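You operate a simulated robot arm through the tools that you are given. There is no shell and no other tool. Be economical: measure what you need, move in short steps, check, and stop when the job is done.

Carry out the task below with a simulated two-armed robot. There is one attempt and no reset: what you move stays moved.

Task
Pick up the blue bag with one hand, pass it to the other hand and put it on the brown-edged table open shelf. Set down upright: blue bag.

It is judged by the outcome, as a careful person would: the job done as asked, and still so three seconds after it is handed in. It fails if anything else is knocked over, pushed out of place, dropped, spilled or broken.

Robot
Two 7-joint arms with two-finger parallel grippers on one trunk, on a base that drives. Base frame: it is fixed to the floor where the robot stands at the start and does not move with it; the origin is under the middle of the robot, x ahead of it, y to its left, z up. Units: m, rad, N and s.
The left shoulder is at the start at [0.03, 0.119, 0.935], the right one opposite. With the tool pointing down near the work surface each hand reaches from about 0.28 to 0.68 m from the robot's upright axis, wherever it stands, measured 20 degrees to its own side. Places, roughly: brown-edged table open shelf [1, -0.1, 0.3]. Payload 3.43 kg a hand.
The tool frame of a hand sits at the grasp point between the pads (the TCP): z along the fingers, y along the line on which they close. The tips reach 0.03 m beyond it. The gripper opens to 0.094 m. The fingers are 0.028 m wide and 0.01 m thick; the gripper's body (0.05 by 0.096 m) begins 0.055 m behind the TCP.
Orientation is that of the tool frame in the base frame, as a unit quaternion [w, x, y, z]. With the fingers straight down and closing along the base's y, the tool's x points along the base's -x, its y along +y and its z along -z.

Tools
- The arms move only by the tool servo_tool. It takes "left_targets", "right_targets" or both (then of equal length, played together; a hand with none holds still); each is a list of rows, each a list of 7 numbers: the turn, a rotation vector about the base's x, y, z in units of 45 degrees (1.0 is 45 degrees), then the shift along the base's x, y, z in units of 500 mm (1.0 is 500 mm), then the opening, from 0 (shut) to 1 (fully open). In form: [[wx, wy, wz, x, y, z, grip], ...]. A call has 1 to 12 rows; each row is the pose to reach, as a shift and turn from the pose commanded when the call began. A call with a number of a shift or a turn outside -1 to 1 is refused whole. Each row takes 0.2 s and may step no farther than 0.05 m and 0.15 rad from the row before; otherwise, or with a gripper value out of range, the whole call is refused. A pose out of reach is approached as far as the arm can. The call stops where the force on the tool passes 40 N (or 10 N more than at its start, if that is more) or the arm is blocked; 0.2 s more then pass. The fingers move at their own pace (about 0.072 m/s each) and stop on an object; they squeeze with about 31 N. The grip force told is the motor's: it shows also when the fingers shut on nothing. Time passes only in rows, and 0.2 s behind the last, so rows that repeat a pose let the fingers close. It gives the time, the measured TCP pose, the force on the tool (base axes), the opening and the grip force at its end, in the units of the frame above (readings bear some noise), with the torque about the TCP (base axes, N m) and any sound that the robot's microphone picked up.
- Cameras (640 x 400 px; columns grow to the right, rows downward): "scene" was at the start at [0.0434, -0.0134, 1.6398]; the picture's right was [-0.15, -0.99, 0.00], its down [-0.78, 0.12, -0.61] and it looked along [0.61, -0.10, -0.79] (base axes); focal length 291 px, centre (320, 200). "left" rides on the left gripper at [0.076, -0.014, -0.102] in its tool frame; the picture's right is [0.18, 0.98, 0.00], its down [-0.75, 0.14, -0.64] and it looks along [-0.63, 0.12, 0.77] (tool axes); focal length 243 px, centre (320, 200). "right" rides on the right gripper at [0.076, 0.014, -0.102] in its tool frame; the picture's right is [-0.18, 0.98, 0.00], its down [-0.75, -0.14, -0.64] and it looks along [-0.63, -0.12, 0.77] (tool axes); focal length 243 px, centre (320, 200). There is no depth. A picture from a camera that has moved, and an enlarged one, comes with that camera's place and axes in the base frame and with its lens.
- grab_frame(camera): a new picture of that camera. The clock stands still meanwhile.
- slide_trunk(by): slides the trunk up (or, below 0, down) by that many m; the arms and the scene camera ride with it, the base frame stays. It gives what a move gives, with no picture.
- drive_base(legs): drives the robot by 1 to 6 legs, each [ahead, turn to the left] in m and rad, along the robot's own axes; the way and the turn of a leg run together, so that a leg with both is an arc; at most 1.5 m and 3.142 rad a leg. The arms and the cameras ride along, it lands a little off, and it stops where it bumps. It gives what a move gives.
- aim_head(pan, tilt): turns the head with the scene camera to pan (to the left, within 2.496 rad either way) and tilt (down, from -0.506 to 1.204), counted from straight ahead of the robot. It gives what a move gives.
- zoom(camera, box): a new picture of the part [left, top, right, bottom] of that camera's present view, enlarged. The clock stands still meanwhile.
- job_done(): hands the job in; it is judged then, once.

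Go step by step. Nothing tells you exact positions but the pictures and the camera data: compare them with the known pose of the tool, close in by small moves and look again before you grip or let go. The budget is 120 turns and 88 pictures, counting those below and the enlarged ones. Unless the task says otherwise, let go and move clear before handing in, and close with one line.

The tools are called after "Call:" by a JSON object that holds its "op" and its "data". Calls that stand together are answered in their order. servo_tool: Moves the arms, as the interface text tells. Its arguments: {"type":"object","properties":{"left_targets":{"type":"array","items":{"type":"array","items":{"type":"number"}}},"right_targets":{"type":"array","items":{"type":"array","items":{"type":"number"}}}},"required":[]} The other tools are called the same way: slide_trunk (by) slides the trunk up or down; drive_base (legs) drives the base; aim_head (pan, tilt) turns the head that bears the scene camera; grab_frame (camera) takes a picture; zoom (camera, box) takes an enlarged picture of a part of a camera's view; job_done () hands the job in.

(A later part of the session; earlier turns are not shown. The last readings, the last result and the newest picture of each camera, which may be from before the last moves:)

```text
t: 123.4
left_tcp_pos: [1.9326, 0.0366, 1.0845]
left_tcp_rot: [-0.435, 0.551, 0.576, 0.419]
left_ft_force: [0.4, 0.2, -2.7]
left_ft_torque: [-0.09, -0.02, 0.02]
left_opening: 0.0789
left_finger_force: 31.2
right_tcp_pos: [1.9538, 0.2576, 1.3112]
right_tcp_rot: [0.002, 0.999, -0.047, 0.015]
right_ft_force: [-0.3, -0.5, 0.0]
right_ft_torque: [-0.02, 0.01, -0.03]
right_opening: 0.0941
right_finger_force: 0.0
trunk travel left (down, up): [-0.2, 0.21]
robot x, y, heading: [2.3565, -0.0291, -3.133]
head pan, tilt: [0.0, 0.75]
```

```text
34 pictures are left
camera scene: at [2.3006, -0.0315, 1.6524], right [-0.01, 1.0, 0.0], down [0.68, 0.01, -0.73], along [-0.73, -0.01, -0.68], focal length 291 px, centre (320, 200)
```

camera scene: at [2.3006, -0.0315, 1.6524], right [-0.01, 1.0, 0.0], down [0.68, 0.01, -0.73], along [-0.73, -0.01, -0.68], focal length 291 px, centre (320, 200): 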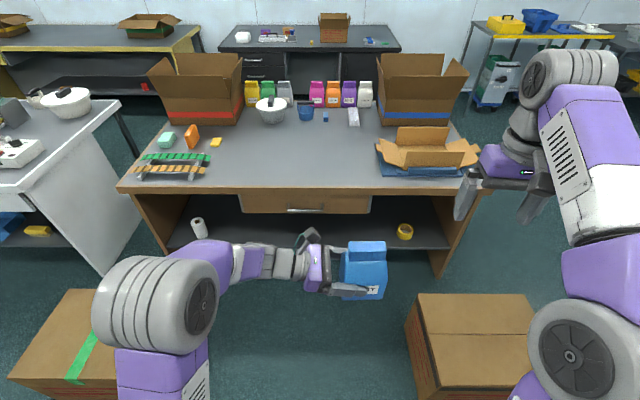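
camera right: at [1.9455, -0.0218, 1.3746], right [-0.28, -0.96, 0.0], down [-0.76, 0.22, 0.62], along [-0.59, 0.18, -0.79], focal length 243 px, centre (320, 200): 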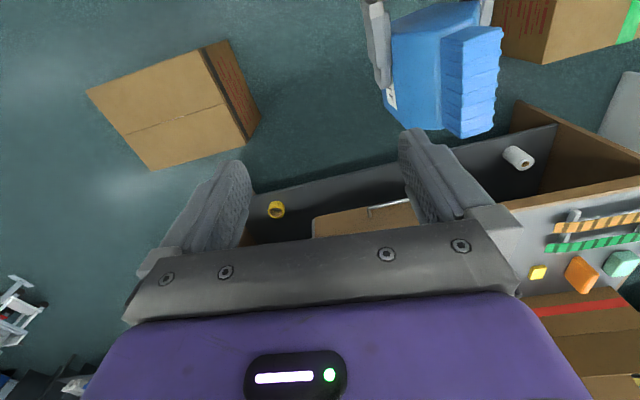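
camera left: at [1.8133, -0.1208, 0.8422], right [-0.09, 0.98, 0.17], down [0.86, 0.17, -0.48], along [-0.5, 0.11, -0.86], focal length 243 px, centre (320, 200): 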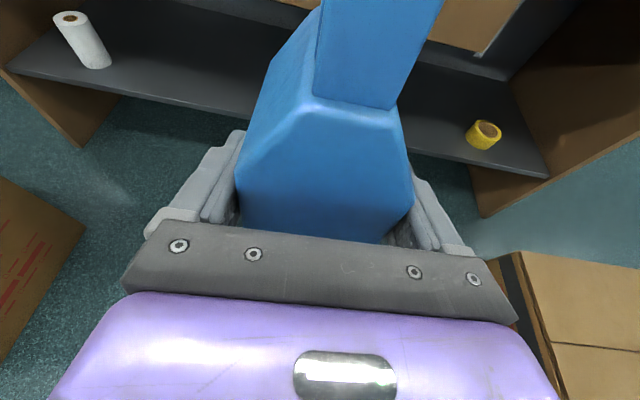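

The left elbow is back out. I yaw the right hand to match the bag's thickness axis.

Call:
{"op": "servo_tool", "data": {"right_targets": [[0, 0.038, 0, 0, 0, 0, 1]]}}

Call:
{"op": "servo_tool", "data": {"right_targets": [[0, 0, 0.125, 0, 0, 0, 1], [0, 0, 0.25, 0, 0, 0, 1], [0, 0, 0.375, 0, 0, 0, 1], [0, 0, 0.5, 0, 0, 0, 1], [0, 0, 0.625, 0, 0, 0, 1], [0, 0, 0.75, 0, 0, 0, 1], [0, 0, 0.875, 0, 0, 0, 1], [0, 0, 1, 0, 0, 0, 1]]}}

Call:
{"op": "servo_tool", "data": {"right_targets": [[0, 0, 0.125, 0, 0, 0, 1], [0, 0, 0.25, 0, 0, 0, 1], [0, 0, 0.375, 0, 0, 0, 1], [0, 0, 0.5, 0, 0, 0, 1], [0, 0, 0.625, 0, 0, 0, 1], [0, 0, 0.75, 0, 0, 0, 1], [0, 0, 0.875, 0, 0, 0, 1], [0, 0, 1, 0, 0, 0, 1]]}}

Call:
{"op": "servo_tool", "data": {"right_targets": [[0, 0, 0.17, 0, 0, 0, 1]]}}

Call:
{"op": "grab_frame", "data": {"camera": "right"}}

Call:
{"op": "zoom", "data": {"camera": "scene", "box": [280, 210, 440, 310]}}

```text
t: 123.8
left_tcp_pos: [1.933, 0.0368, 1.0842]
left_tcp_rot: [-0.434, 0.552, 0.577, 0.417]
left_ft_force: [0.0, 0.6, -2.2]
left_ft_torque: [-0.07, -0.03, 0.03]
left_opening: 0.0791
left_finger_force: 30.9
right_tcp_pos: [1.9547, 0.2573, 1.3098]
right_tcp_rot: [0.002, 0.999, -0.046, 0.001]
right_ft_force: [0.3, -0.5, -0.7]
right_ft_torque: [0.03, 0.01, -0.01]
right_opening: 0.0941
right_finger_force: 0.1
trunk travel left (down, up): [-0.2, 0.21]
robot x, y, heading: [2.354, -0.0253, -3.135]
head pan, tilt: [0.0, 0.75]
```

```text
t: 125.6
left_tcp_pos: [1.9328, 0.0377, 1.0847]
left_tcp_rot: [-0.435, 0.551, 0.577, 0.418]
left_ft_force: [0.3, -0.6, -2.9]
left_ft_torque: [-0.05, 0.05, 0.02]
left_opening: 0.0792
left_finger_force: 31.0
right_tcp_pos: [1.9569, 0.2577, 1.3092]
right_tcp_rot: [0.002, 0.94, 0.341, 0.002]
right_ft_force: [-0.2, 1.0, 0.0]
right_ft_torque: [0.0, -0.01, 0.02]
right_opening: 0.0939
right_finger_force: 0.1
trunk travel left (down, up): [-0.2, 0.21]
robot x, y, heading: [2.3552, -0.0281, -3.132]
head pan, tilt: [0.0, 0.75]
```

```text
t: 127.4
left_tcp_pos: [1.9331, 0.0372, 1.085]
left_tcp_rot: [-0.436, 0.551, 0.577, 0.418]
left_ft_force: [-0.1, 0.3, -2.0]
left_ft_torque: [-0.08, -0.01, 0.01]
left_opening: 0.0794
left_finger_force: 30.7
right_tcp_pos: [1.9553, 0.2569, 1.3095]
right_tcp_rot: [0.002, 0.739, 0.674, 0.001]
right_ft_force: [0.0, 0.4, -0.2]
right_ft_torque: [0.05, -0.03, 0.01]
right_opening: 0.0941
right_finger_force: 0.0
trunk travel left (down, up): [-0.2, 0.21]
robot x, y, heading: [2.3517, -0.0317, -3.129]
head pan, tilt: [0.0, 0.75]
```

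```text
t: 127.8
left_tcp_pos: [1.9341, 0.0368, 1.0851]
left_tcp_rot: [-0.435, 0.551, 0.576, 0.418]
left_ft_force: [0.4, 0.5, -2.0]
left_ft_torque: [-0.08, 0.03, -0.02]
left_opening: 0.0793
left_finger_force: 30.8
right_tcp_pos: [1.9567, 0.2568, 1.3117]
right_tcp_rot: [0.002, 0.693, 0.721, 0.003]
right_ft_force: [-0.4, 0.9, -0.1]
right_ft_torque: [-0.04, -0.02, 0.01]
right_opening: 0.0941
right_finger_force: 0.1
trunk travel left (down, up): [-0.2, 0.21]
robot x, y, heading: [2.3523, -0.0271, -3.136]
head pan, tilt: [0.0, 0.75]
```

```text
33 pictures are left
camera right: at [1.9656, 0.3338, 1.4127], right [0.99, -0.14, 0.0], down [-0.11, -0.76, 0.64], along [-0.09, -0.63, -0.77], focal length 243 px, centre (320, 200)
```

right: 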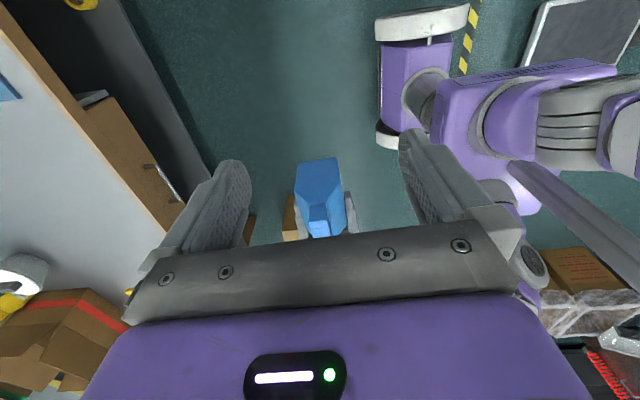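

```text
4.00 times, centred on (360, 260) of scene
camera zoom: at [2.3011, -0.0316, 1.6524], right [-0.01, 1.0, 0.0], down [0.68, 0.01, -0.73], along [-0.73, -0.01, -0.68], focal length 1165 px, centre (160, -40)
```

zoom: 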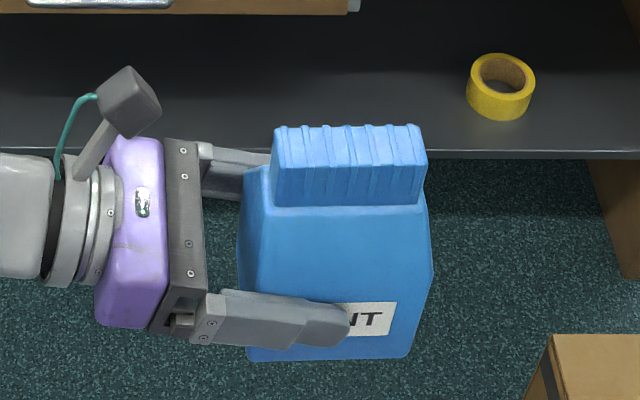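

Call:
{"op": "servo_tool", "data": {"right_targets": [[0, 0, 0, -0.01, -0.08, 0, 1], [0, 0, 0, -0.02, -0.16, 0, 1], [0, 0, 0, -0.03, -0.24, -0.0, 1], [0, 0, 0, -0.04, -0.32, -0.03, 1], [0, 0, 0, -0.046, -0.39, -0.06, 1], [0, 0, 0, -0.046, -0.39, -0.1, 1]]}}

Call:
{"op": "grab_frame", "data": {"camera": "right"}}

Call:
{"op": "zoom", "data": {"camera": "scene", "box": [260, 160, 460, 285]}}

```text
t: 129.2
left_tcp_pos: [1.9336, 0.0364, 1.085]
left_tcp_rot: [-0.436, 0.55, 0.576, 0.418]
left_ft_force: [0.7, -0.3, -2.1]
left_ft_torque: [-0.04, -0.04, -0.01]
left_opening: 0.0792
left_finger_force: 30.5
right_tcp_pos: [1.9328, 0.0638, 1.261]
right_tcp_rot: [0.002, 0.694, 0.72, 0.002]
right_ft_force: [-0.2, 0.7, -0.2]
right_ft_torque: [-0.02, -0.01, -0.03]
right_opening: 0.094
right_finger_force: 0.0
trunk travel left (down, up): [-0.2, 0.21]
robot x, y, heading: [2.3537, -0.0274, -3.129]
head pan, tilt: [0.0, 0.75]
```

```text
31 pictures are left
camera right: at [1.9433, 0.1396, 1.3633], right [0.99, -0.15, 0.0], down [-0.11, -0.76, 0.64], along [-0.09, -0.64, -0.77], focal length 243 px, centre (320, 200)
```

right: 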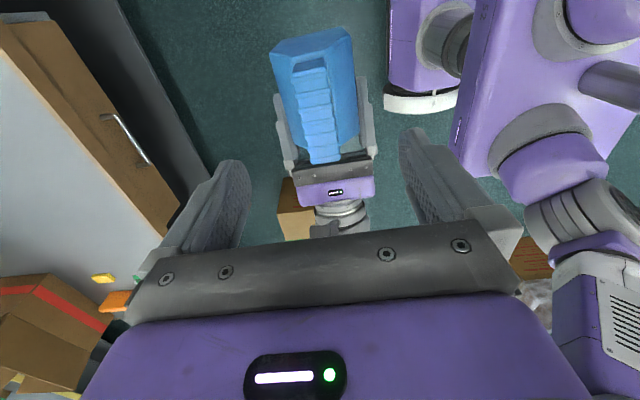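

```text
3.20 times, centred on (360, 222) of scene
camera zoom: at [2.3013, -0.0307, 1.6524], right [-0.01, 1.0, 0.0], down [0.68, 0.01, -0.73], along [-0.73, -0.01, -0.68], focal length 932 px, centre (192, 128)
```

zoom: 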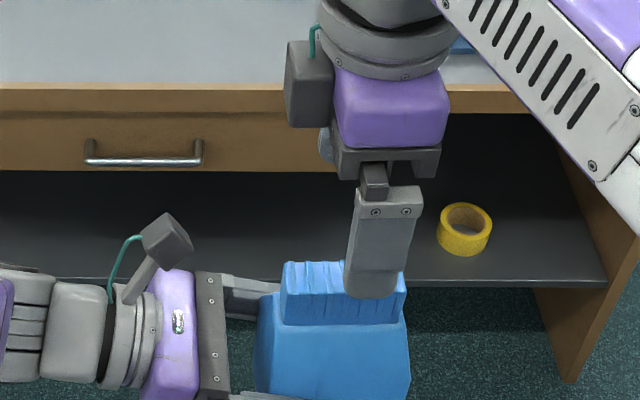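

It is aligned. I go down, grip the crimp with the right hand, and look.

Call:
{"op": "servo_tool", "data": {"right_targets": [[0, 0, 0, 0, 0, -0.08, 1], [0, 0, 0, 0, 0, -0.13, 1], [0, 0, 0, 0, 0, -0.17, 1], [0, 0, 0, 0, 0, -0.17, 0.5], [0, 0, 0, 0, 0, -0.17, 0], [0, 0, 0, 0, 0, -0.17, 0], [0, 0, 0, 0, 0, -0.17, 0], [0, 0, 0, 0, 0, -0.17, 0]]}}

Call:
{"op": "zoom", "data": {"camera": "scene", "box": [260, 180, 460, 305]}}

```text
t: 131.0
left_tcp_pos: [1.934, 0.0383, 1.0843]
left_tcp_rot: [-0.435, 0.552, 0.575, 0.419]
left_ft_force: [14.0, -1.8, -1.2]
left_ft_torque: [0.08, 0.94, -0.27]
left_opening: 0.0793
left_finger_force: 31.4
right_tcp_pos: [1.9346, 0.0605, 1.1745]
right_tcp_rot: [0.0, 0.693, 0.721, 0.001]
right_ft_force: [-14.2, 2.2, -0.6]
right_ft_torque: [0.06, 0.24, -0.08]
right_opening: 0.0302
right_finger_force: 30.9
trunk travel left (down, up): [-0.2, 0.21]
robot x, y, heading: [2.3561, -0.0272, -3.13]
head pan, tilt: [0.0, 0.75]
```

```text
3.20 times, centred on (360, 242) of scene
camera zoom: at [2.3011, -0.0316, 1.6524], right [-0.01, 1.0, 0.0], down [0.68, 0.01, -0.73], along [-0.73, -0.01, -0.68], focal length 932 px, centre (192, 64)
```

zoom: 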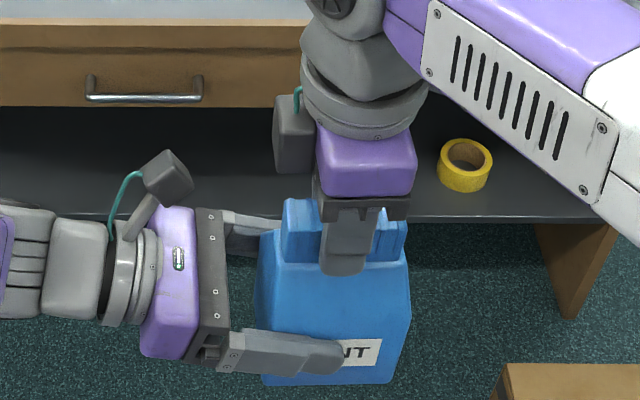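

I relieve the sideways preload a little, then open the left hand and back it out sideways.

Call:
{"op": "servo_tool", "data": {"right_targets": [[0, 0, 0, -0.004, 0, 0, 0], [0, 0, 0, -0.007, 0, 0, 0]]}}

Call:
{"op": "servo_tool", "data": {"left_targets": [[0, 0, 0, 0, 0, 0, 1], [0, 0, 0, 0, 0, 0, 1], [0, 0, 0, 0, 0, 0, 1], [0, 0, 0, 0.002, -0.04, 0, 1], [0, 0, 0, 0.005, -0.12, 0, 1], [0, 0, 0, 0.01, -0.21, 0, 1], [0, 0, 0, 0.01, -0.3, 0, 1], [0, 0, 0, 0.01, -0.39, 0, 1]]}}

Call:
{"op": "grab_frame", "data": {"camera": "scene"}}

```text
t: 131.6
left_tcp_pos: [1.9329, 0.0354, 1.0851]
left_tcp_rot: [-0.436, 0.549, 0.577, 0.418]
left_ft_force: [-2.0, 2.2, 3.2]
left_ft_torque: [-0.41, -0.27, -0.31]
left_opening: 0.079
left_finger_force: 31.2
right_tcp_pos: [1.9318, 0.0606, 1.1754]
right_tcp_rot: [0.003, 0.691, 0.723, 0.003]
right_ft_force: [2.4, -2.2, -2.7]
right_ft_torque: [0.35, 0.13, 0.34]
right_opening: 0.0301
right_finger_force: 31.2
trunk travel left (down, up): [-0.2, 0.21]
robot x, y, heading: [2.3542, -0.0281, -3.134]
head pan, tilt: [0.0, 0.75]
```

```text
t: 133.4
left_tcp_pos: [1.938, -0.1576, 1.0839]
left_tcp_rot: [-0.435, 0.551, 0.576, 0.418]
left_ft_force: [-0.7, 0.3, 0.7]
left_ft_torque: [-0.03, 0.02, 0.01]
left_opening: 0.0941
left_finger_force: 0.1
right_tcp_pos: [1.9291, 0.0601, 1.1758]
right_tcp_rot: [0.0, 0.693, 0.721, 0.002]
right_ft_force: [0.3, -0.1, -0.5]
right_ft_torque: [0.01, -0.02, -0.02]
right_opening: 0.0301
right_finger_force: 30.9
trunk travel left (down, up): [-0.2, 0.21]
robot x, y, heading: [2.3554, -0.0304, -3.134]
head pan, tilt: [0.0, 0.75]
```

```text
28 pictures are left
camera scene: at [2.3012, -0.0328, 1.6524], right [-0.01, 1.0, 0.0], down [0.68, 0.01, -0.73], along [-0.73, -0.01, -0.68], focal length 291 px, centre (320, 200)
```

scene: 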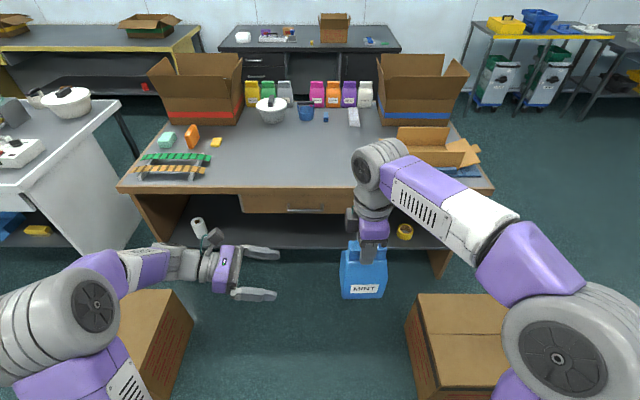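

The right hand holds the bag. I unwind the left hand to its natural pose while the right hand yaws the bag 90°.

Call:
{"op": "servo_tool", "data": {"left_targets": [[-0.125, 0, 0, 0, -0.01, 0, 1], [-0.25, 0, 0, 0, -0.02, 0, 1], [-0.375, 0, 0, 0, -0.03, 0, 1], [-0.5, 0, 0, 0, -0.04, 0, 1], [-0.625, 0, 0, 0, -0.05, 0, 1], [-0.75, 0, 0, 0, -0.06, 0, 1], [-0.875, 0, 0, 0, -0.07, 0, 1], [-1, 0, 0, 0, -0.08, 0, 1]]}}

Call:
{"op": "servo_tool", "data": {"left_targets": [[-0.13, 0, 0, 0, 0, 0, 1], [-0.26, 0, 0, 0, 0, 0, 1], [-0.39, 0, 0, 0, 0, 0, 1], [-0.52, 0, 0, 0, 0, 0, 1], [-0.645, 0, 0, 0, 0, 0, 1]]}}

Call:
{"op": "servo_tool", "data": {"left_targets": [[0, 0, -0.125, 0, 0, 0, 1], [0, 0, -0.25, 0, 0, 0, 1], [0, 0, -0.375, 0, 0, 0, 1], [0, 0, -0.5, 0, 0, 0, 1], [0, 0, -0.625, 0, 0, 0, 1], [0, 0, -0.75, 0, 0, 0, 1], [0, 0, -0.875, 0, 0, 0, 1], [0, 0, -1, 0, 0, 0, 1]], "right_targets": [[0, 0, -0.125, 0, 0, 0, 0], [0, 0, -0.25, 0, 0, 0, 0], [0, 0, -0.375, 0, 0, 0, 0], [0, 0, -0.5, 0, 0, 0, 0], [0, 0, -0.625, 0, 0, 0, 0], [0, 0, -0.75, 0, 0, 0, 0], [0, 0, -0.875, 0, 0, 0, 0], [0, 0, -1, 0, 0, 0, 0]]}}

Call:
{"op": "servo_tool", "data": {"left_targets": [[0, 0, -0.125, 0, 0, 0, 1], [0, 0, -0.25, 0, 0, 0, 1], [0, 0, -0.375, 0, 0, 0, 1], [0, 0, -0.5, 0, 0, 0, 1], [0, 0, -0.625, 0, 0, 0, 1], [0, 0, -0.75, 0, 0, 0, 1], [0, 0, -0.875, 0, 0, 0, 1], [0, 0, -1, 0, 0, 0, 1]], "right_targets": [[0, 0, -0.125, 0, 0, 0, 0], [0, 0, -0.25, 0, 0, 0, 0], [0, 0, -0.375, 0, 0, 0, 0], [0, 0, -0.5, 0, 0, 0, 0], [0, 0, -0.625, 0, 0, 0, 0], [0, 0, -0.75, 0, 0, 0, 0], [0, 0, -0.875, 0, 0, 0, 0], [0, 0, -1, 0, 0, 0, 0]]}}

Call:
{"op": "grab_frame", "data": {"camera": "scene"}}

```text
t: 135.2
left_tcp_pos: [1.9378, -0.1982, 1.0857]
left_tcp_rot: [-0.191, 0.676, 0.692, 0.165]
left_ft_force: [0.3, -0.1, -0.2]
left_ft_torque: [-0.03, 0.02, 0.02]
left_opening: 0.094
left_finger_force: 0.1
right_tcp_pos: [1.9304, 0.0608, 1.1756]
right_tcp_rot: [0.001, 0.693, 0.721, 0.001]
right_ft_force: [0.5, -0.6, -1.0]
right_ft_torque: [-0.02, 0.01, -0.02]
right_opening: 0.0301
right_finger_force: 31.0
trunk travel left (down, up): [-0.2, 0.21]
robot x, y, heading: [2.3547, -0.0289, -3.137]
head pan, tilt: [0.0, 0.75]
```

```text
t: 136.4
left_tcp_pos: [1.9373, -0.1978, 1.0857]
left_tcp_rot: [-0.015, 0.702, 0.712, -0.013]
left_ft_force: [0.1, 0.0, -0.8]
left_ft_torque: [-0.01, -0.01, -0.05]
left_opening: 0.0939
left_finger_force: 0.1
right_tcp_pos: [1.9292, 0.0617, 1.1754]
right_tcp_rot: [0.002, 0.692, 0.722, 0.001]
right_ft_force: [0.8, 0.4, 0.1]
right_ft_torque: [-0.03, 0.0, 0.01]
right_opening: 0.03
right_finger_force: 31.2
trunk travel left (down, up): [-0.2, 0.21]
robot x, y, heading: [2.3541, -0.0285, -3.131]
head pan, tilt: [0.0, 0.75]
```

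```text
t: 138.2
left_tcp_pos: [1.9381, -0.1998, 1.0838]
left_tcp_rot: [-0.02, 0.921, 0.388, -0.007]
left_ft_force: [0.0, -0.1, 0.7]
left_ft_torque: [0.02, -0.03, 0.0]
left_opening: 0.094
left_finger_force: 0.2
right_tcp_pos: [1.9285, 0.0624, 1.1757]
right_tcp_rot: [0.001, 0.916, 0.401, 0.001]
right_ft_force: [0.8, 0.2, 0.2]
right_ft_torque: [-0.02, -0.01, 0.01]
right_opening: 0.0303
right_finger_force: 31.0
trunk travel left (down, up): [-0.2, 0.21]
robot x, y, heading: [2.3559, -0.0278, -3.127]
head pan, tilt: [0.0, 0.75]
```

```text
t: 140.0
left_tcp_pos: [1.9376, -0.199, 1.0843]
left_tcp_rot: [-0.021, 1.0, 0.006, 0.002]
left_ft_force: [-0.2, -0.3, -0.8]
left_ft_torque: [0.03, 0.01, -0.02]
left_opening: 0.094
left_finger_force: 0.0
right_tcp_pos: [1.929, 0.0624, 1.1755]
right_tcp_rot: [0.001, 1.0, 0.02, 0.002]
right_ft_force: [0.0, -0.1, -0.6]
right_ft_torque: [0.02, 0.02, 0.01]
right_opening: 0.0302
right_finger_force: 31.0
trunk travel left (down, up): [-0.2, 0.21]
robot x, y, heading: [2.3555, -0.0315, -3.134]
head pan, tilt: [0.0, 0.75]
```

```text
27 pictures are left
camera scene: at [2.3011, -0.0317, 1.6524], right [-0.01, 1.0, 0.0], down [0.68, 0.01, -0.73], along [-0.73, -0.01, -0.68], focal length 291 px, centre (320, 200)
```

scene: 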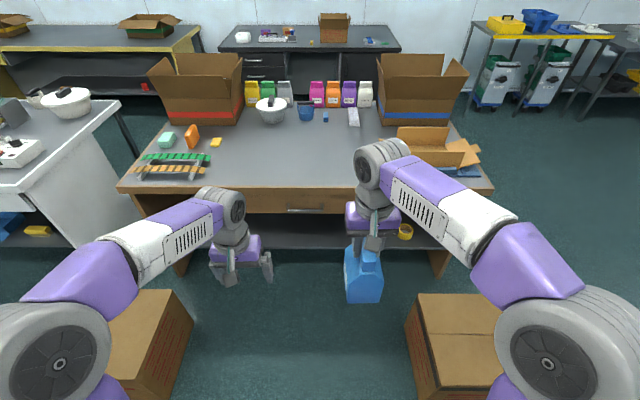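

Both arms are now in natural postures. I push the bag forward a little and pitch the left hand to about 35° below horizontal behind it.

Call:
{"op": "servo_tool", "data": {"right_targets": [[0, 0, 0, -0.06, -0.02, 0, 0], [0, 0, 0, -0.12, -0.05, 0, 0], [0, 0, 0, -0.18, -0.08, 0, 0], [0, 0, 0, -0.24, -0.11, 0, 0]], "left_targets": [[-0.053, 0, 0, 0, 0, 0, 1], [-0.053, 0, 0.036, 0, 0, 0, 1], [-0.053, 0, 0.036, 0, 0, 0, 1], [-0.053, 0, 0.036, 0, 0, 0, 1]]}}

Call:
{"op": "servo_tool", "data": {"left_targets": [[0, 0.14, 0, 0.01, 0, 0, 1], [0, 0.28, 0, 0.02, 0, 0, 1], [0, 0.42, 0, 0.03, 0, 0, 1], [0, 0.56, 0, 0.03, 0, 0, 1], [0, 0.7, 0, 0.03, 0, 0, 1]]}}

Call:
{"op": "servo_tool", "data": {"left_targets": [[0, 0.14, 0, 0, 0.02, 0, 1], [0, 0.28, 0, 0, 0.06, 0, 1], [0, 0.42, 0, 0, 0.1, 0, 1], [0, 0.522, 0, 0, 0.16, 0, 1]]}}

Call:
{"op": "grab_frame", "data": {"camera": "scene"}}

```text
t: 141.0
left_tcp_pos: [1.9369, -0.1987, 1.0849]
left_tcp_rot: [0.0, 1.0, 0.022, 0.002]
left_ft_force: [0.0, -0.3, 0.0]
left_ft_torque: [0.0, 0.05, -0.03]
left_opening: 0.0944
left_finger_force: 0.0
right_tcp_pos: [1.809, 0.0063, 1.1746]
right_tcp_rot: [0.001, 1.0, 0.02, 0.003]
right_ft_force: [-0.7, -0.1, -0.6]
right_ft_torque: [0.02, -0.04, 0.0]
right_opening: 0.0301
right_finger_force: 30.7
trunk travel left (down, up): [-0.2, 0.21]
robot x, y, heading: [2.359, -0.0311, -3.133]
head pan, tilt: [0.0, 0.75]
```

```text
t: 142.2
left_tcp_pos: [1.9526, -0.1989, 1.0854]
left_tcp_rot: [-0.007, 0.962, 0.021, -0.272]
left_ft_force: [0.3, 0.5, -0.5]
left_ft_torque: [-0.01, 0.0, -0.02]
left_opening: 0.0942
left_finger_force: 0.0
right_tcp_pos: [1.8117, 0.0093, 1.176]
right_tcp_rot: [0.003, 1.0, 0.02, 0.001]
right_ft_force: [0.5, -0.4, -0.6]
right_ft_torque: [0.01, 0.03, -0.02]
right_opening: 0.03
right_finger_force: 31.1
trunk travel left (down, up): [-0.2, 0.21]
robot x, y, heading: [2.3529, -0.0285, -3.131]
head pan, tilt: [0.0, 0.75]
```

```text
t: 143.2
left_tcp_pos: [1.9511, -0.1177, 1.0828]
left_tcp_rot: [-0.01, 0.887, 0.017, -0.461]
left_ft_force: [1.0, 0.4, 0.3]
left_ft_torque: [0.0, -0.02, 0.03]
left_opening: 0.0941
left_finger_force: 0.0
right_tcp_pos: [1.8094, 0.0092, 1.1751]
right_tcp_rot: [0.003, 1.0, 0.021, 0.001]
right_ft_force: [0.3, 0.6, -1.0]
right_ft_torque: [0.01, -0.03, 0.0]
right_opening: 0.0299
right_finger_force: 30.7
trunk travel left (down, up): [-0.2, 0.21]
robot x, y, heading: [2.3574, -0.0271, -3.139]
head pan, tilt: [0.0, 0.75]
```

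```text
26 pictures are left
camera scene: at [2.3003, -0.0306, 1.6524], right [-0.01, 1.0, 0.0], down [0.68, 0.01, -0.73], along [-0.73, -0.01, -0.68], focal length 291 px, centre (320, 200)
```

scene: 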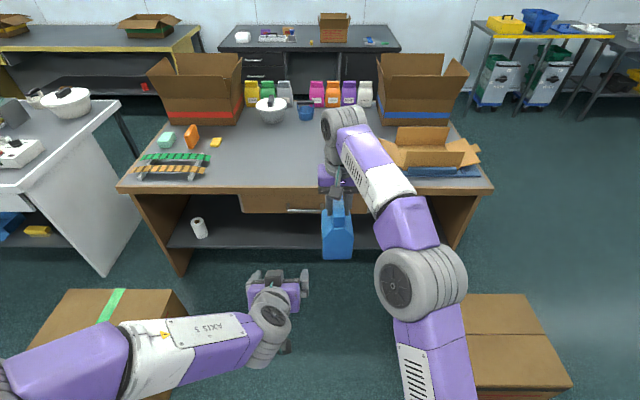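

Call:
{"op": "servo_tool", "data": {"left_targets": [[0, 0, 0, -0.01, 0.06, 0.005, 1], [0, 0, 0, -0.02, 0.12, 0.01, 1], [0, 0, 0, -0.03, 0.18, 0.016, 1], [0, 0, 0, -0.03, 0.22, 0.016, 1], [0, 0, 0, -0.03, 0.254, 0.016, 1]]}}

Call:
{"op": "grab_frame", "data": {"camera": "scene"}}

Call:
{"op": "grab_frame", "data": {"camera": "left"}}

```text
t: 144.4
left_tcp_pos: [1.9349, 0.0081, 1.096]
left_tcp_rot: [-0.01, 0.888, 0.019, -0.459]
left_ft_force: [-0.5, 0.2, 0.7]
left_ft_torque: [-0.03, 0.0, -0.01]
left_opening: 0.0938
left_finger_force: 0.0
right_tcp_pos: [1.8094, 0.0089, 1.1766]
right_tcp_rot: [0.002, 1.0, 0.02, 0.001]
right_ft_force: [-0.8, -0.3, 0.1]
right_ft_torque: [-0.01, -0.03, -0.02]
right_opening: 0.03
right_finger_force: 31.3
trunk travel left (down, up): [-0.2, 0.21]
robot x, y, heading: [2.3518, -0.026, -3.134]
head pan, tilt: [0.0, 0.75]
```

```text
25 pictures are left
camera scene: at [2.3009, -0.0311, 1.6524], right [-0.01, 1.0, 0.0], down [0.68, 0.01, -0.73], along [-0.73, -0.01, -0.68], focal length 291 px, centre (320, 200)
```

scene: 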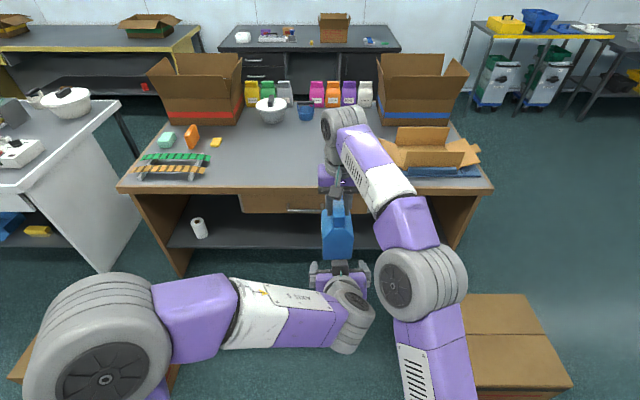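

```text
24 pictures are left
camera left: at [2.0643, 0.0243, 1.0941], right [0.13, -0.97, -0.18], down [0.09, -0.17, 0.98], along [-0.99, -0.15, 0.07], focal length 243 px, centre (320, 200)
```

left: 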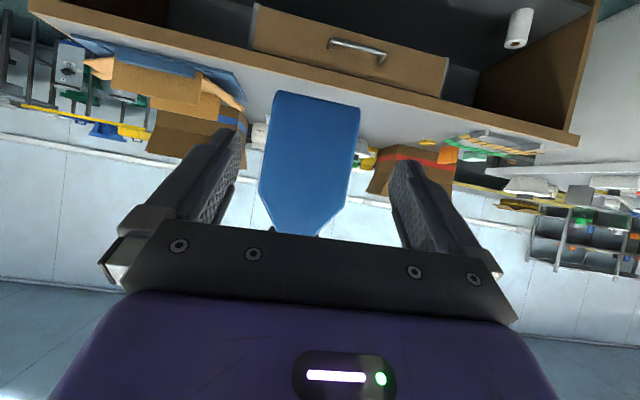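

Everything is well centred. I advance 0.1 m so the fingers straddle the body, 8 mm lower, and check the contact forces.

Call:
{"op": "servo_tool", "data": {"left_targets": [[0, 0, 0, -0.02, 0, -0.016, 1], [0, 0, 0, -0.06, 0.002, -0.018, 1], [0, 0, 0, -0.1, 0.002, -0.018, 1], [0, 0, 0, -0.14, 0.002, -0.018, 1], [0, 0, 0, -0.17, 0.002, -0.018, 1], [0, 0, 0, -0.2, 0.002, -0.018, 1]]}}

Call:
{"op": "zoom", "data": {"camera": "scene", "box": [240, 150, 440, 275]}}

Call:
{"op": "grab_frame", "data": {"camera": "left"}}

```text
t: 145.8
left_tcp_pos: [1.8364, 0.0104, 1.0838]
left_tcp_rot: [-0.009, 0.888, 0.02, -0.459]
left_ft_force: [0.1, 0.8, -0.2]
left_ft_torque: [0.01, 0.0, -0.01]
left_opening: 0.0938
left_finger_force: 0.0
right_tcp_pos: [1.8095, 0.0088, 1.176]
right_tcp_rot: [0.002, 1.0, 0.021, 0.001]
right_ft_force: [0.1, -0.3, 0.1]
right_ft_torque: [-0.02, -0.01, 0.02]
right_opening: 0.0302
right_finger_force: 31.2
trunk travel left (down, up): [-0.2, 0.21]
robot x, y, heading: [2.3546, -0.0302, -3.135]
head pan, tilt: [0.0, 0.75]
```

```text
3.20 times, centred on (340, 212) of scene
camera zoom: at [2.3006, -0.0316, 1.6524], right [-0.01, 1.0, 0.0], down [0.68, 0.01, -0.73], along [-0.73, -0.01, -0.68], focal length 932 px, centre (256, 160)
```

zoom: 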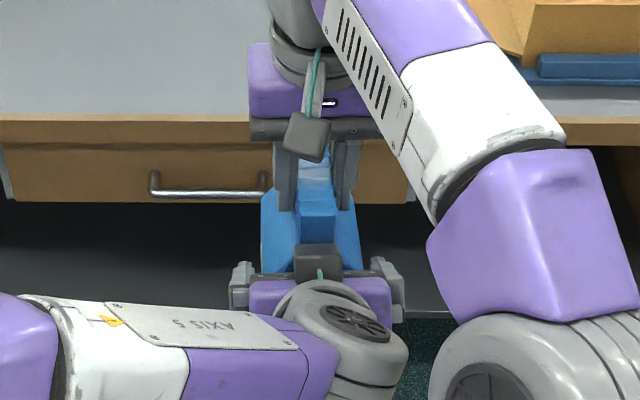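

```text
22 pictures are left
camera left: at [1.9656, 0.0268, 1.0835], right [0.13, -0.97, -0.18], down [0.09, -0.17, 0.98], along [-0.99, -0.15, 0.07], focal length 243 px, centre (320, 200)
```

left: 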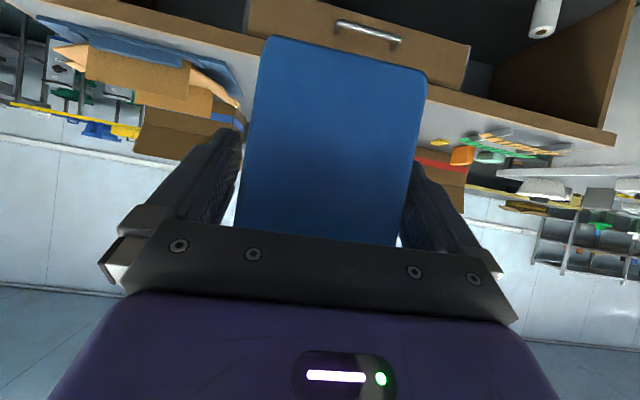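

Call:
{"op": "servo_tool", "data": {"left_targets": [[0, 0, 0, 0, 0, 0, 0.9], [0, 0, 0, 0, 0, 0, 0.6], [0, 0, 0, 0, 0, 0, 0], [0, 0, 0, 0, 0, 0, 0], [0, 0, 0, 0, 0, 0, 0]]}}

```text
t: 147.0
left_tcp_pos: [1.8353, 0.01, 1.0855]
left_tcp_rot: [-0.009, 0.887, 0.019, -0.461]
left_ft_force: [-2.4, -0.7, 0.4]
left_ft_torque: [-0.29, -0.14, 0.21]
left_opening: 0.08
left_finger_force: 31.0
right_tcp_pos: [1.8108, 0.0093, 1.1763]
right_tcp_rot: [0.001, 1.0, 0.02, 0.0]
right_ft_force: [3.4, -0.1, -0.2]
right_ft_torque: [0.28, -0.14, -0.19]
right_opening: 0.03
right_finger_force: 30.4
trunk travel left (down, up): [-0.2, 0.21]
robot x, y, heading: [2.3551, -0.0317, -3.133]
head pan, tilt: [0.0, 0.75]
```

The grip is good with little preload. I open the right hand, lift it off and move it aside.

Call:
{"op": "servo_tool", "data": {"right_targets": [[0, 0, 0, 0, 0, 0, 0.4], [0, 0, 0, 0, 0, 0, 0.7], [0, 0, 0, 0, 0, 0, 0.8], [0, 0, 0, 0, 0, 0.06, 0.8], [0, 0, 0, 0, 0, 0.14, 0.8], [0, 0, 0, 0, 0, 0.2, 0.8], [0, 0, 0, 0.02, 0.08, 0.2, 0.8], [0, 0, 0, 0.04, 0.17, 0.2, 0.8], [0, 0, 0, 0.07, 0.26, 0.2, 0.8], [0, 0, 0, 0.12, 0.34, 0.2, 0.8], [0, 0, 0, 0.17, 0.42, 0.2, 0.8], [0, 0, 0, 0.22, 0.5, 0.2, 0.8]]}}

Call:
{"op": "grab_frame", "data": {"camera": "scene"}}

```text
t: 149.6
left_tcp_pos: [1.837, 0.0109, 1.0853]
left_tcp_rot: [-0.01, 0.887, 0.019, -0.461]
left_ft_force: [0.2, 0.8, 0.1]
left_ft_torque: [-0.02, -0.05, 0.04]
left_opening: 0.0793
left_finger_force: 30.8
right_tcp_pos: [1.9197, 0.2589, 1.2745]
right_tcp_rot: [0.003, 1.0, 0.02, 0.001]
right_ft_force: [1.0, 0.6, -0.3]
right_ft_torque: [0.0, -0.04, 0.03]
right_opening: 0.0753
right_finger_force: 0.1
right hand out of reach, approached as far as the arm can: row 5, 6, 7, 8
trunk travel left (down, up): [-0.2, 0.21]
robot x, y, heading: [2.3564, -0.0272, -3.132]
head pan, tilt: [0.0, 0.75]
```

```text
21 pictures are left
camera scene: at [2.3023, -0.0305, 1.6525], right [-0.01, 1.0, 0.0], down [0.68, 0.01, -0.73], along [-0.73, -0.01, -0.68], focal length 291 px, centre (320, 200)
```

scene: 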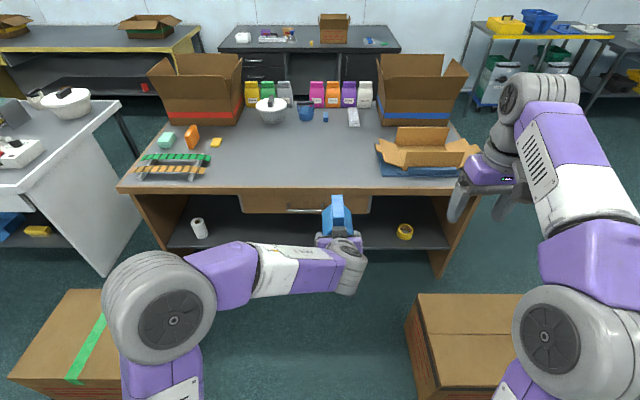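

The left hand holds the bag naturally now. I shift it to its own side, lower the trunk and start lowering the arm.

Call:
{"op": "servo_tool", "data": {"left_targets": [[0, 0, 0, 0, -0.08, 0, 0], [0, 0, 0, 0, -0.16, 0, 0], [0, 0, 0, 0, -0.24, 0, 0], [0, 0, 0, 0, -0.3, 0, 0]]}}

Call:
{"op": "slide_trunk", "data": {"by": -0.2}}

Call:
{"op": "servo_tool", "data": {"left_targets": [[0, 0, 0, 0, 0, -0.08, 0], [0, 0, 0, 0, 0, -0.16, 0], [0, 0, 0, 0, 0, -0.24, 0], [0, 0, 0, 0, 0, -0.32, 0], [0, 0, 0, 0, 0, -0.4, 0], [0, 0, 0, 0, 0, -0.48, 0], [0, 0, 0, 0, 0, -0.56, 0], [0, 0, 0, 0, 0, -0.64, 0], [0, 0, 0, 0, 0, -0.72, 0], [0, 0, 0, 0, 0, -0.8, 0]]}}

Call:
{"op": "grab_frame", "data": {"camera": "scene"}}

Call:
{"op": "grab_frame", "data": {"camera": "left"}}

```text
t: 150.6
left_tcp_pos: [1.8384, -0.1449, 1.0813]
left_tcp_rot: [-0.01, 0.887, 0.019, -0.46]
left_ft_force: [0.0, -0.3, 0.0]
left_ft_torque: [0.0, -0.08, -0.01]
left_opening: 0.0793
left_finger_force: 31.2
right_tcp_pos: [1.919, 0.2575, 1.2751]
right_tcp_rot: [0.002, 1.0, 0.019, 0.001]
right_ft_force: [0.9, 0.5, -0.7]
right_ft_torque: [-0.02, 0.0, 0.03]
right_opening: 0.0751
right_finger_force: 0.1
trunk travel left (down, up): [-0.2, 0.21]
robot x, y, heading: [2.3559, -0.0288, -3.131]
head pan, tilt: [0.0, 0.75]
```

```text
t: 152.8
left_tcp_pos: [1.8375, -0.1439, 0.8831]
left_tcp_rot: [-0.01, 0.888, 0.019, -0.46]
left_ft_force: [0.6, 0.5, -0.1]
left_ft_torque: [0.0, -0.05, 0.0]
left_opening: 0.0792
left_finger_force: 31.1
right_tcp_pos: [1.9191, 0.2579, 1.0751]
right_tcp_rot: [0.002, 1.0, 0.019, -0.001]
right_ft_force: [0.0, 0.2, 0.3]
right_ft_torque: [0.02, 0.0, 0.0]
right_opening: 0.0754
right_finger_force: 0.0
trunk travel left (down, up): [0.0, 0.41]
robot x, y, heading: [2.3553, -0.0318, -3.131]
head pan, tilt: [0.0, 0.75]
```

```text
t: 155.0
left_tcp_pos: [1.8334, -0.1135, 0.4862]
left_tcp_rot: [0.003, 0.888, 0.024, -0.458]
left_ft_force: [0.1, 0.0, 0.3]
left_ft_torque: [0.03, -0.05, 0.0]
left_opening: 0.0794
left_finger_force: 31.3
left hand out of reach, approached as far as the arm can: row 7, 8, 9, 10
right_tcp_pos: [1.919, 0.2568, 1.074]
right_tcp_rot: [0.002, 1.0, 0.02, 0.001]
right_ft_force: [0.6, 0.5, -0.4]
right_ft_torque: [-0.02, 0.02, 0.0]
right_opening: 0.0753
right_finger_force: 0.0
trunk travel left (down, up): [0.0, 0.41]
robot x, y, heading: [2.358, -0.0272, -3.131]
head pan, tilt: [0.0, 0.75]
```

```text
20 pictures are left
camera scene: at [2.3006, -0.0318, 1.4524], right [-0.01, 1.0, 0.0], down [0.68, 0.01, -0.73], along [-0.73, -0.01, -0.68], focal length 291 px, centre (320, 200)
```

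scene: 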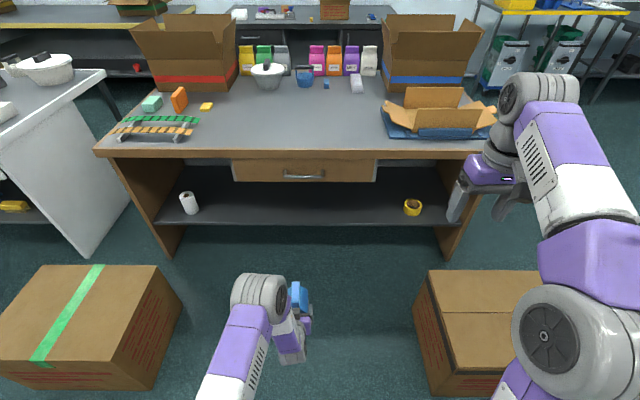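

```text
19 pictures are left
camera left: at [1.9621, -0.0943, 0.4855], right [0.15, -0.97, -0.17], down [0.09, -0.15, 0.98], along [-0.98, -0.16, 0.07], focal length 243 px, centre (320, 200)
```

left: 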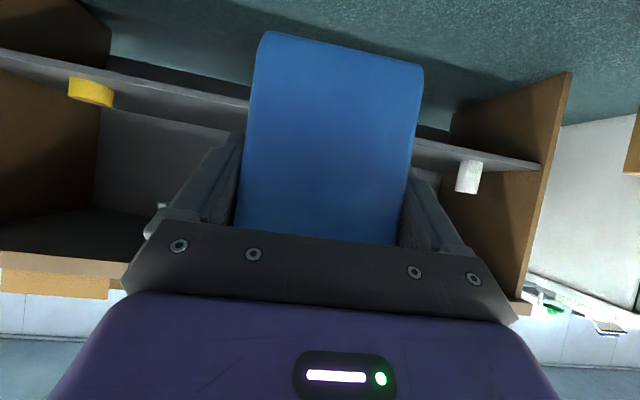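

The shelf's front edge comes out at x ≈ 1.25, z ≈ 0.30, and the bag's bottom is at about 0.43. I extend forward and lower to an insertion height.

Call:
{"op": "servo_tool", "data": {"left_targets": [[0, 0, 0, -0.06, 0, 0, 0], [0, 0, 0, -0.12, -0.02, -0.03, 0], [0, 0, 0, -0.18, -0.04, -0.06, 0], [0, 0, 0, -0.22, -0.06, -0.1, 0], [0, 0, 0, -0.24, -0.06, -0.136, 0]]}}

```text
t: 156.2
left_tcp_pos: [1.7075, -0.1299, 0.4158]
left_tcp_rot: [-0.002, 0.888, 0.022, -0.459]
left_ft_force: [-0.2, -0.1, 0.4]
left_ft_torque: [0.04, -0.05, -0.01]
left_opening: 0.0792
left_finger_force: 31.2
left hand out of reach, approached as far as the arm can: row 1, 2, 3, 4, 5
right_tcp_pos: [1.9182, 0.2581, 1.0752]
right_tcp_rot: [0.002, 1.0, 0.02, 0.001]
right_ft_force: [-0.3, 0.0, 0.2]
right_ft_torque: [-0.01, 0.04, 0.03]
right_opening: 0.0753
right_finger_force: 0.0
trunk travel left (down, up): [0.0, 0.41]
robot x, y, heading: [2.3559, -0.0266, -3.135]
head pan, tilt: [0.0, 0.75]
```

Call:
{"op": "servo_tool", "data": {"left_targets": [[0, 0, 0, 0, 0, -0.06, 0], [0, 0, 0, 0, 0, -0.13, 0]]}}

Call:
{"op": "servo_tool", "data": {"left_targets": [[0, 0, 0, -0.03, -0.02, 0.06, 0], [0, 0, 0, -0.06, -0.03, 0.12, 0]]}}

Call:
{"op": "zoom", "data": {"camera": "scene", "box": [200, 150, 440, 300]}}

```text
t: 156.8
left_tcp_pos: [1.7057, -0.1331, 0.3521]
left_tcp_rot: [-0.009, 0.887, 0.019, -0.461]
left_ft_force: [-1.0, 0.5, 1.0]
left_ft_torque: [0.0, -0.1, 0.01]
left_opening: 0.0792
left_finger_force: 31.0
right_tcp_pos: [1.9195, 0.2578, 1.0742]
right_tcp_rot: [0.003, 1.0, 0.02, 0.002]
right_ft_force: [-0.1, -0.3, 0.0]
right_ft_torque: [0.02, 0.03, -0.01]
right_opening: 0.0752
right_finger_force: 0.0
trunk travel left (down, up): [0.0, 0.41]
robot x, y, heading: [2.3528, -0.0291, -3.134]
head pan, tilt: [0.0, 0.75]
```

```text
t: 157.4
left_tcp_pos: [1.6783, -0.1414, 0.4083]
left_tcp_rot: [-0.006, 0.888, 0.021, -0.459]
left_ft_force: [-0.2, 0.7, -0.6]
left_ft_torque: [-0.02, -0.07, 0.02]
left_opening: 0.0792
left_finger_force: 30.9
right_tcp_pos: [1.9195, 0.257, 1.0752]
right_tcp_rot: [0.002, 1.0, 0.02, 0.0]
right_ft_force: [-0.9, 0.0, -0.2]
right_ft_torque: [0.02, 0.03, -0.01]
right_opening: 0.0751
right_finger_force: 0.0
trunk travel left (down, up): [0.0, 0.41]
robot x, y, heading: [2.3569, -0.0272, -3.132]
head pan, tilt: [0.0, 0.75]
```

```text
2.67 times, centred on (320, 225) of scene
camera zoom: at [2.3011, -0.0316, 1.4524], right [-0.01, 1.0, 0.0], down [0.68, 0.01, -0.73], along [-0.73, -0.01, -0.68], focal length 777 px, centre (320, 133)
```

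zoom: 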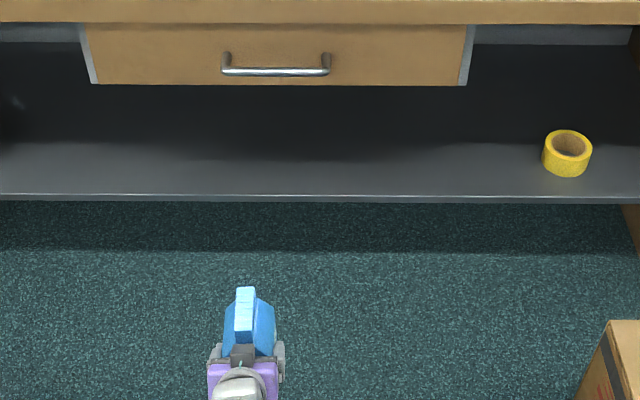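

The arm reaches the needed height. I pull the right hand back a bit, then drive in 0.3 m and check.

Call:
{"op": "servo_tool", "data": {"right_targets": [[0, 0, 0, 0.08, 0.02, 0, 0.8], [0, 0, 0, 0.16, 0.04, 0, 0.8], [0, 0, 0, 0.22, 0.04, 0, 0.8]]}}

Call:
{"op": "drive_base", "data": {"legs": [[0.3, -0.008]]}}

Call:
{"op": "grab_frame", "data": {"camera": "scene"}}

Call:
{"op": "grab_frame", "data": {"camera": "left"}}

```text
t: 158.2
left_tcp_pos: [1.6783, -0.1428, 0.409]
left_tcp_rot: [-0.007, 0.888, 0.02, -0.46]
left_ft_force: [-0.6, -0.4, 0.6]
left_ft_torque: [0.01, -0.08, 0.02]
left_opening: 0.0793
left_finger_force: 32.0
right_tcp_pos: [2.03, 0.2778, 1.0722]
right_tcp_rot: [0.001, 1.0, 0.02, -0.001]
right_ft_force: [-0.5, 0.8, 0.9]
right_ft_torque: [0.01, 0.02, 0.0]
right_opening: 0.0751
right_finger_force: 0.0
trunk travel left (down, up): [0.0, 0.41]
robot x, y, heading: [2.358, -0.0281, -3.132]
head pan, tilt: [0.0, 0.75]
```

```text
t: 160.3
left_tcp_pos: [1.3721, -0.1474, 0.4084]
left_tcp_rot: [-0.006, 0.888, 0.021, -0.458]
left_ft_force: [0.6, -0.4, 0.4]
left_ft_torque: [-0.01, -0.07, 0.02]
left_opening: 0.0793
left_finger_force: 30.9
right_tcp_pos: [1.7227, 0.2745, 1.0732]
right_tcp_rot: [0.001, 1.0, 0.021, 0.001]
right_ft_force: [-0.3, -0.3, -0.2]
right_ft_torque: [-0.01, 0.02, -0.01]
right_opening: 0.0751
right_finger_force: 0.1
trunk travel left (down, up): [0.0, 0.41]
robot x, y, heading: [2.0528, -0.0335, -3.125]
head pan, tilt: [0.0, 0.75]
```

```text
17 pictures are left
camera scene: at [1.9959, -0.0346, 1.4524], right [-0.01, 1.0, 0.0], down [0.68, 0.01, -0.73], along [-0.73, -0.01, -0.68], focal length 291 px, centre (320, 200)
```

scene: 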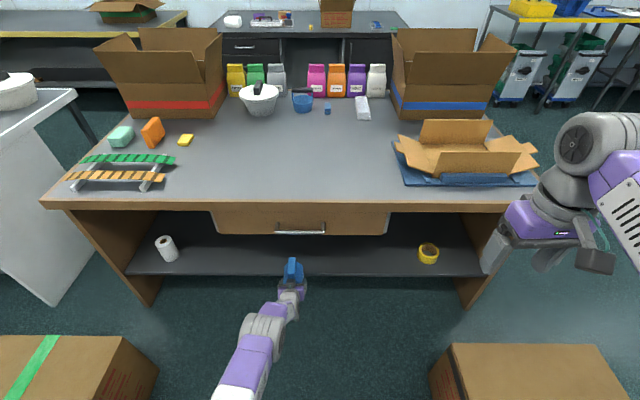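

```text
16 pictures are left
camera left: at [1.5023, -0.1285, 0.4068], right [0.14, -0.97, -0.18], down [0.09, -0.17, 0.98], along [-0.99, -0.15, 0.07], focal length 243 px, centre (320, 200)
```

left: 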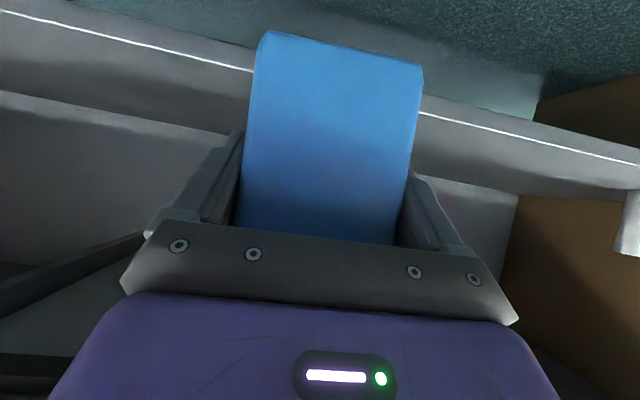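

The shelf top comes out at z ≈ 0.31 and the bag bottom at ≈ 0.348, so it clears. I drive in the last 0.2 m.

Call:
{"op": "drive_base", "data": {"legs": [[0.2, -0.01]]}}

Call:
{"op": "grab_frame", "data": {"camera": "left"}}

Call:
{"op": "grab_frame", "data": {"camera": "scene"}}

```text
t: 161.9
left_tcp_pos: [1.1726, -0.1398, 0.4082]
left_tcp_rot: [-0.008, 0.888, 0.017, -0.459]
left_ft_force: [0.1, 0.4, -0.3]
left_ft_torque: [0.02, -0.05, 0.0]
left_opening: 0.0789
left_finger_force: 31.1
right_tcp_pos: [1.5265, 0.2775, 1.0718]
right_tcp_rot: [0.002, 1.0, 0.015, 0.0]
right_ft_force: [0.0, 0.2, 0.9]
right_ft_torque: [0.02, -0.04, 0.0]
right_opening: 0.075
right_finger_force: 0.0
trunk travel left (down, up): [0.0, 0.41]
robot x, y, heading: [1.852, -0.0304, 3.146]
head pan, tilt: [0.0, 0.75]
```

```text
15 pictures are left
camera left: at [1.3022, -0.1238, 0.4067], right [0.13, -0.98, -0.18], down [0.09, -0.17, 0.98], along [-0.99, -0.14, 0.07], focal length 243 px, centre (320, 200)
```

left: 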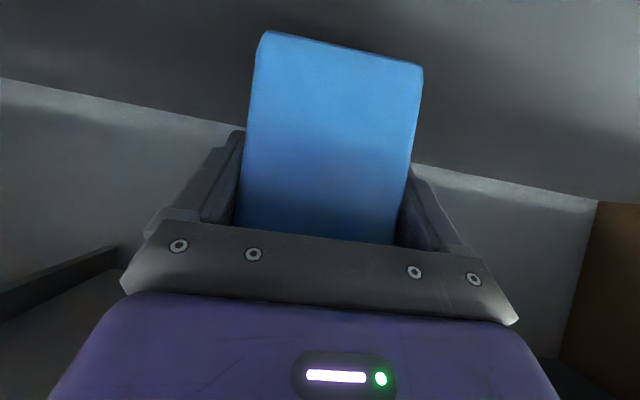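

```text
14 pictures are left
camera scene: at [1.7965, -0.0349, 1.4524], right [0.0, 1.0, 0.0], down [0.68, 0.0, -0.73], along [-0.73, 0.0, -0.68], focal length 291 px, centre (320, 200)
```

scene: 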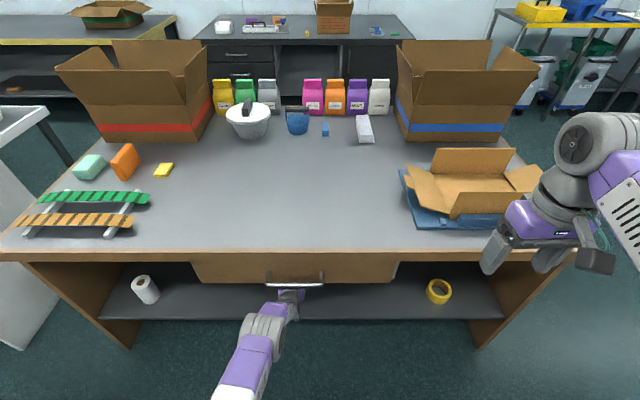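

The bag is over the shelf. I lower it gently and watch the force.

Call:
{"op": "servo_tool", "data": {"left_targets": [[0, 0, 0, 0, 0, -0.02, 0], [0, 0, 0, 0, 0, -0.036, 0], [0, 0, 0, 0, 0, -0.05, 0], [0, 0, 0, 0, 0, -0.06, 0]]}}

Call:
{"op": "servo_tool", "data": {"left_targets": [[0, 0, 0, 0, 0, -0.004, 0], [0, 0, 0, 0, 0, -0.008, 0]]}}

```text
t: 162.9
left_tcp_pos: [1.1688, -0.14, 0.3833]
left_tcp_rot: [-0.007, 0.885, 0.016, -0.465]
left_ft_force: [2.6, 1.0, 18.9]
left_ft_torque: [-0.66, -0.69, 0.08]
left_opening: 0.0792
left_finger_force: 30.7
right_tcp_pos: [1.5279, 0.2782, 1.0735]
right_tcp_rot: [0.003, 1.0, 0.016, -0.001]
right_ft_force: [0.6, 0.0, -0.5]
right_ft_torque: [0.01, -0.04, 0.01]
right_opening: 0.0752
right_finger_force: 0.0
trunk travel left (down, up): [0.0, 0.41]
robot x, y, heading: [1.8516, -0.0313, 3.147]
head pan, tilt: [0.0, 0.75]
```

```text
t: 163.5
left_tcp_pos: [1.1713, -0.1416, 0.3788]
left_tcp_rot: [-0.007, 0.886, 0.016, -0.463]
left_ft_force: [-6.3, 4.0, 22.2]
left_ft_torque: [-0.61, 0.06, -0.12]
left_opening: 0.0792
left_finger_force: 30.9
right_tcp_pos: [1.5299, 0.2782, 1.0739]
right_tcp_rot: [0.003, 1.0, 0.016, -0.001]
right_ft_force: [-0.1, -0.5, -0.5]
right_ft_torque: [-0.01, 0.01, -0.03]
right_opening: 0.0751
right_finger_force: 0.1
trunk travel left (down, up): [0.0, 0.41]
robot x, y, heading: [1.8463, -0.0348, 3.147]
head pan, tilt: [0.0, 0.75]
```

There is contact with about 20 N. I check whether it is the bag's bottom on the shelf before letting go.

Call:
{"op": "grab_frame", "data": {"camera": "left"}}

Call:
{"op": "zoom", "data": {"camera": "scene", "box": [200, 240, 400, 365]}}

```text
13 pictures are left
camera left: at [1.3012, -0.1246, 0.3768], right [0.13, -0.98, -0.18], down [0.1, -0.17, 0.98], along [-0.99, -0.14, 0.08], focal length 243 px, centre (320, 200)
```

left: 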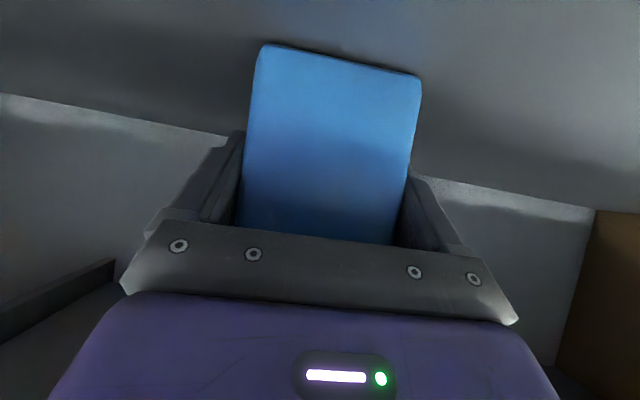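

```text
3.20 times, centred on (300, 302) of scene
camera zoom: at [1.7994, -0.0342, 1.4526], right [0.0, 1.0, 0.0], down [0.68, 0.0, -0.73], along [-0.73, 0.0, -0.68], focal length 932 px, centre (384, -128)
```

zoom: 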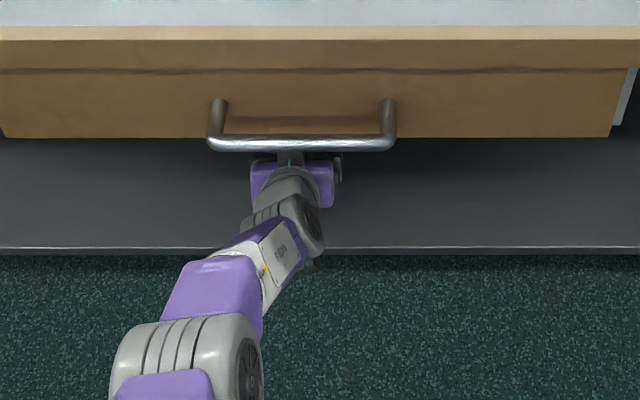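

The bag's bottom is resting on the shelf, with its outer edge touching slightly first. I level the roll by about 1.7°, ease the load, then open.

Call:
{"op": "servo_tool", "data": {"left_targets": [[-0.02, 0, 0, 0, 0, 0.004, 0], [-0.038, 0, 0, 0, 0, 0.006, 0]]}}

```text
t: 164.1
left_tcp_pos: [1.1729, -0.1406, 0.3788]
left_tcp_rot: [0.004, 0.888, 0.01, -0.46]
left_ft_force: [-4.3, 1.5, 15.0]
left_ft_torque: [0.29, 0.11, -0.04]
left_opening: 0.0794
left_finger_force: 31.1
right_tcp_pos: [1.5287, 0.2786, 1.0737]
right_tcp_rot: [0.001, 1.0, 0.016, 0.0]
right_ft_force: [0.8, -0.3, 0.0]
right_ft_torque: [0.01, 0.01, -0.01]
right_opening: 0.0753
right_finger_force: 0.1
trunk travel left (down, up): [0.0, 0.41]
robot x, y, heading: [1.8514, -0.0316, 3.14]
head pan, tilt: [0.0, 0.75]
```

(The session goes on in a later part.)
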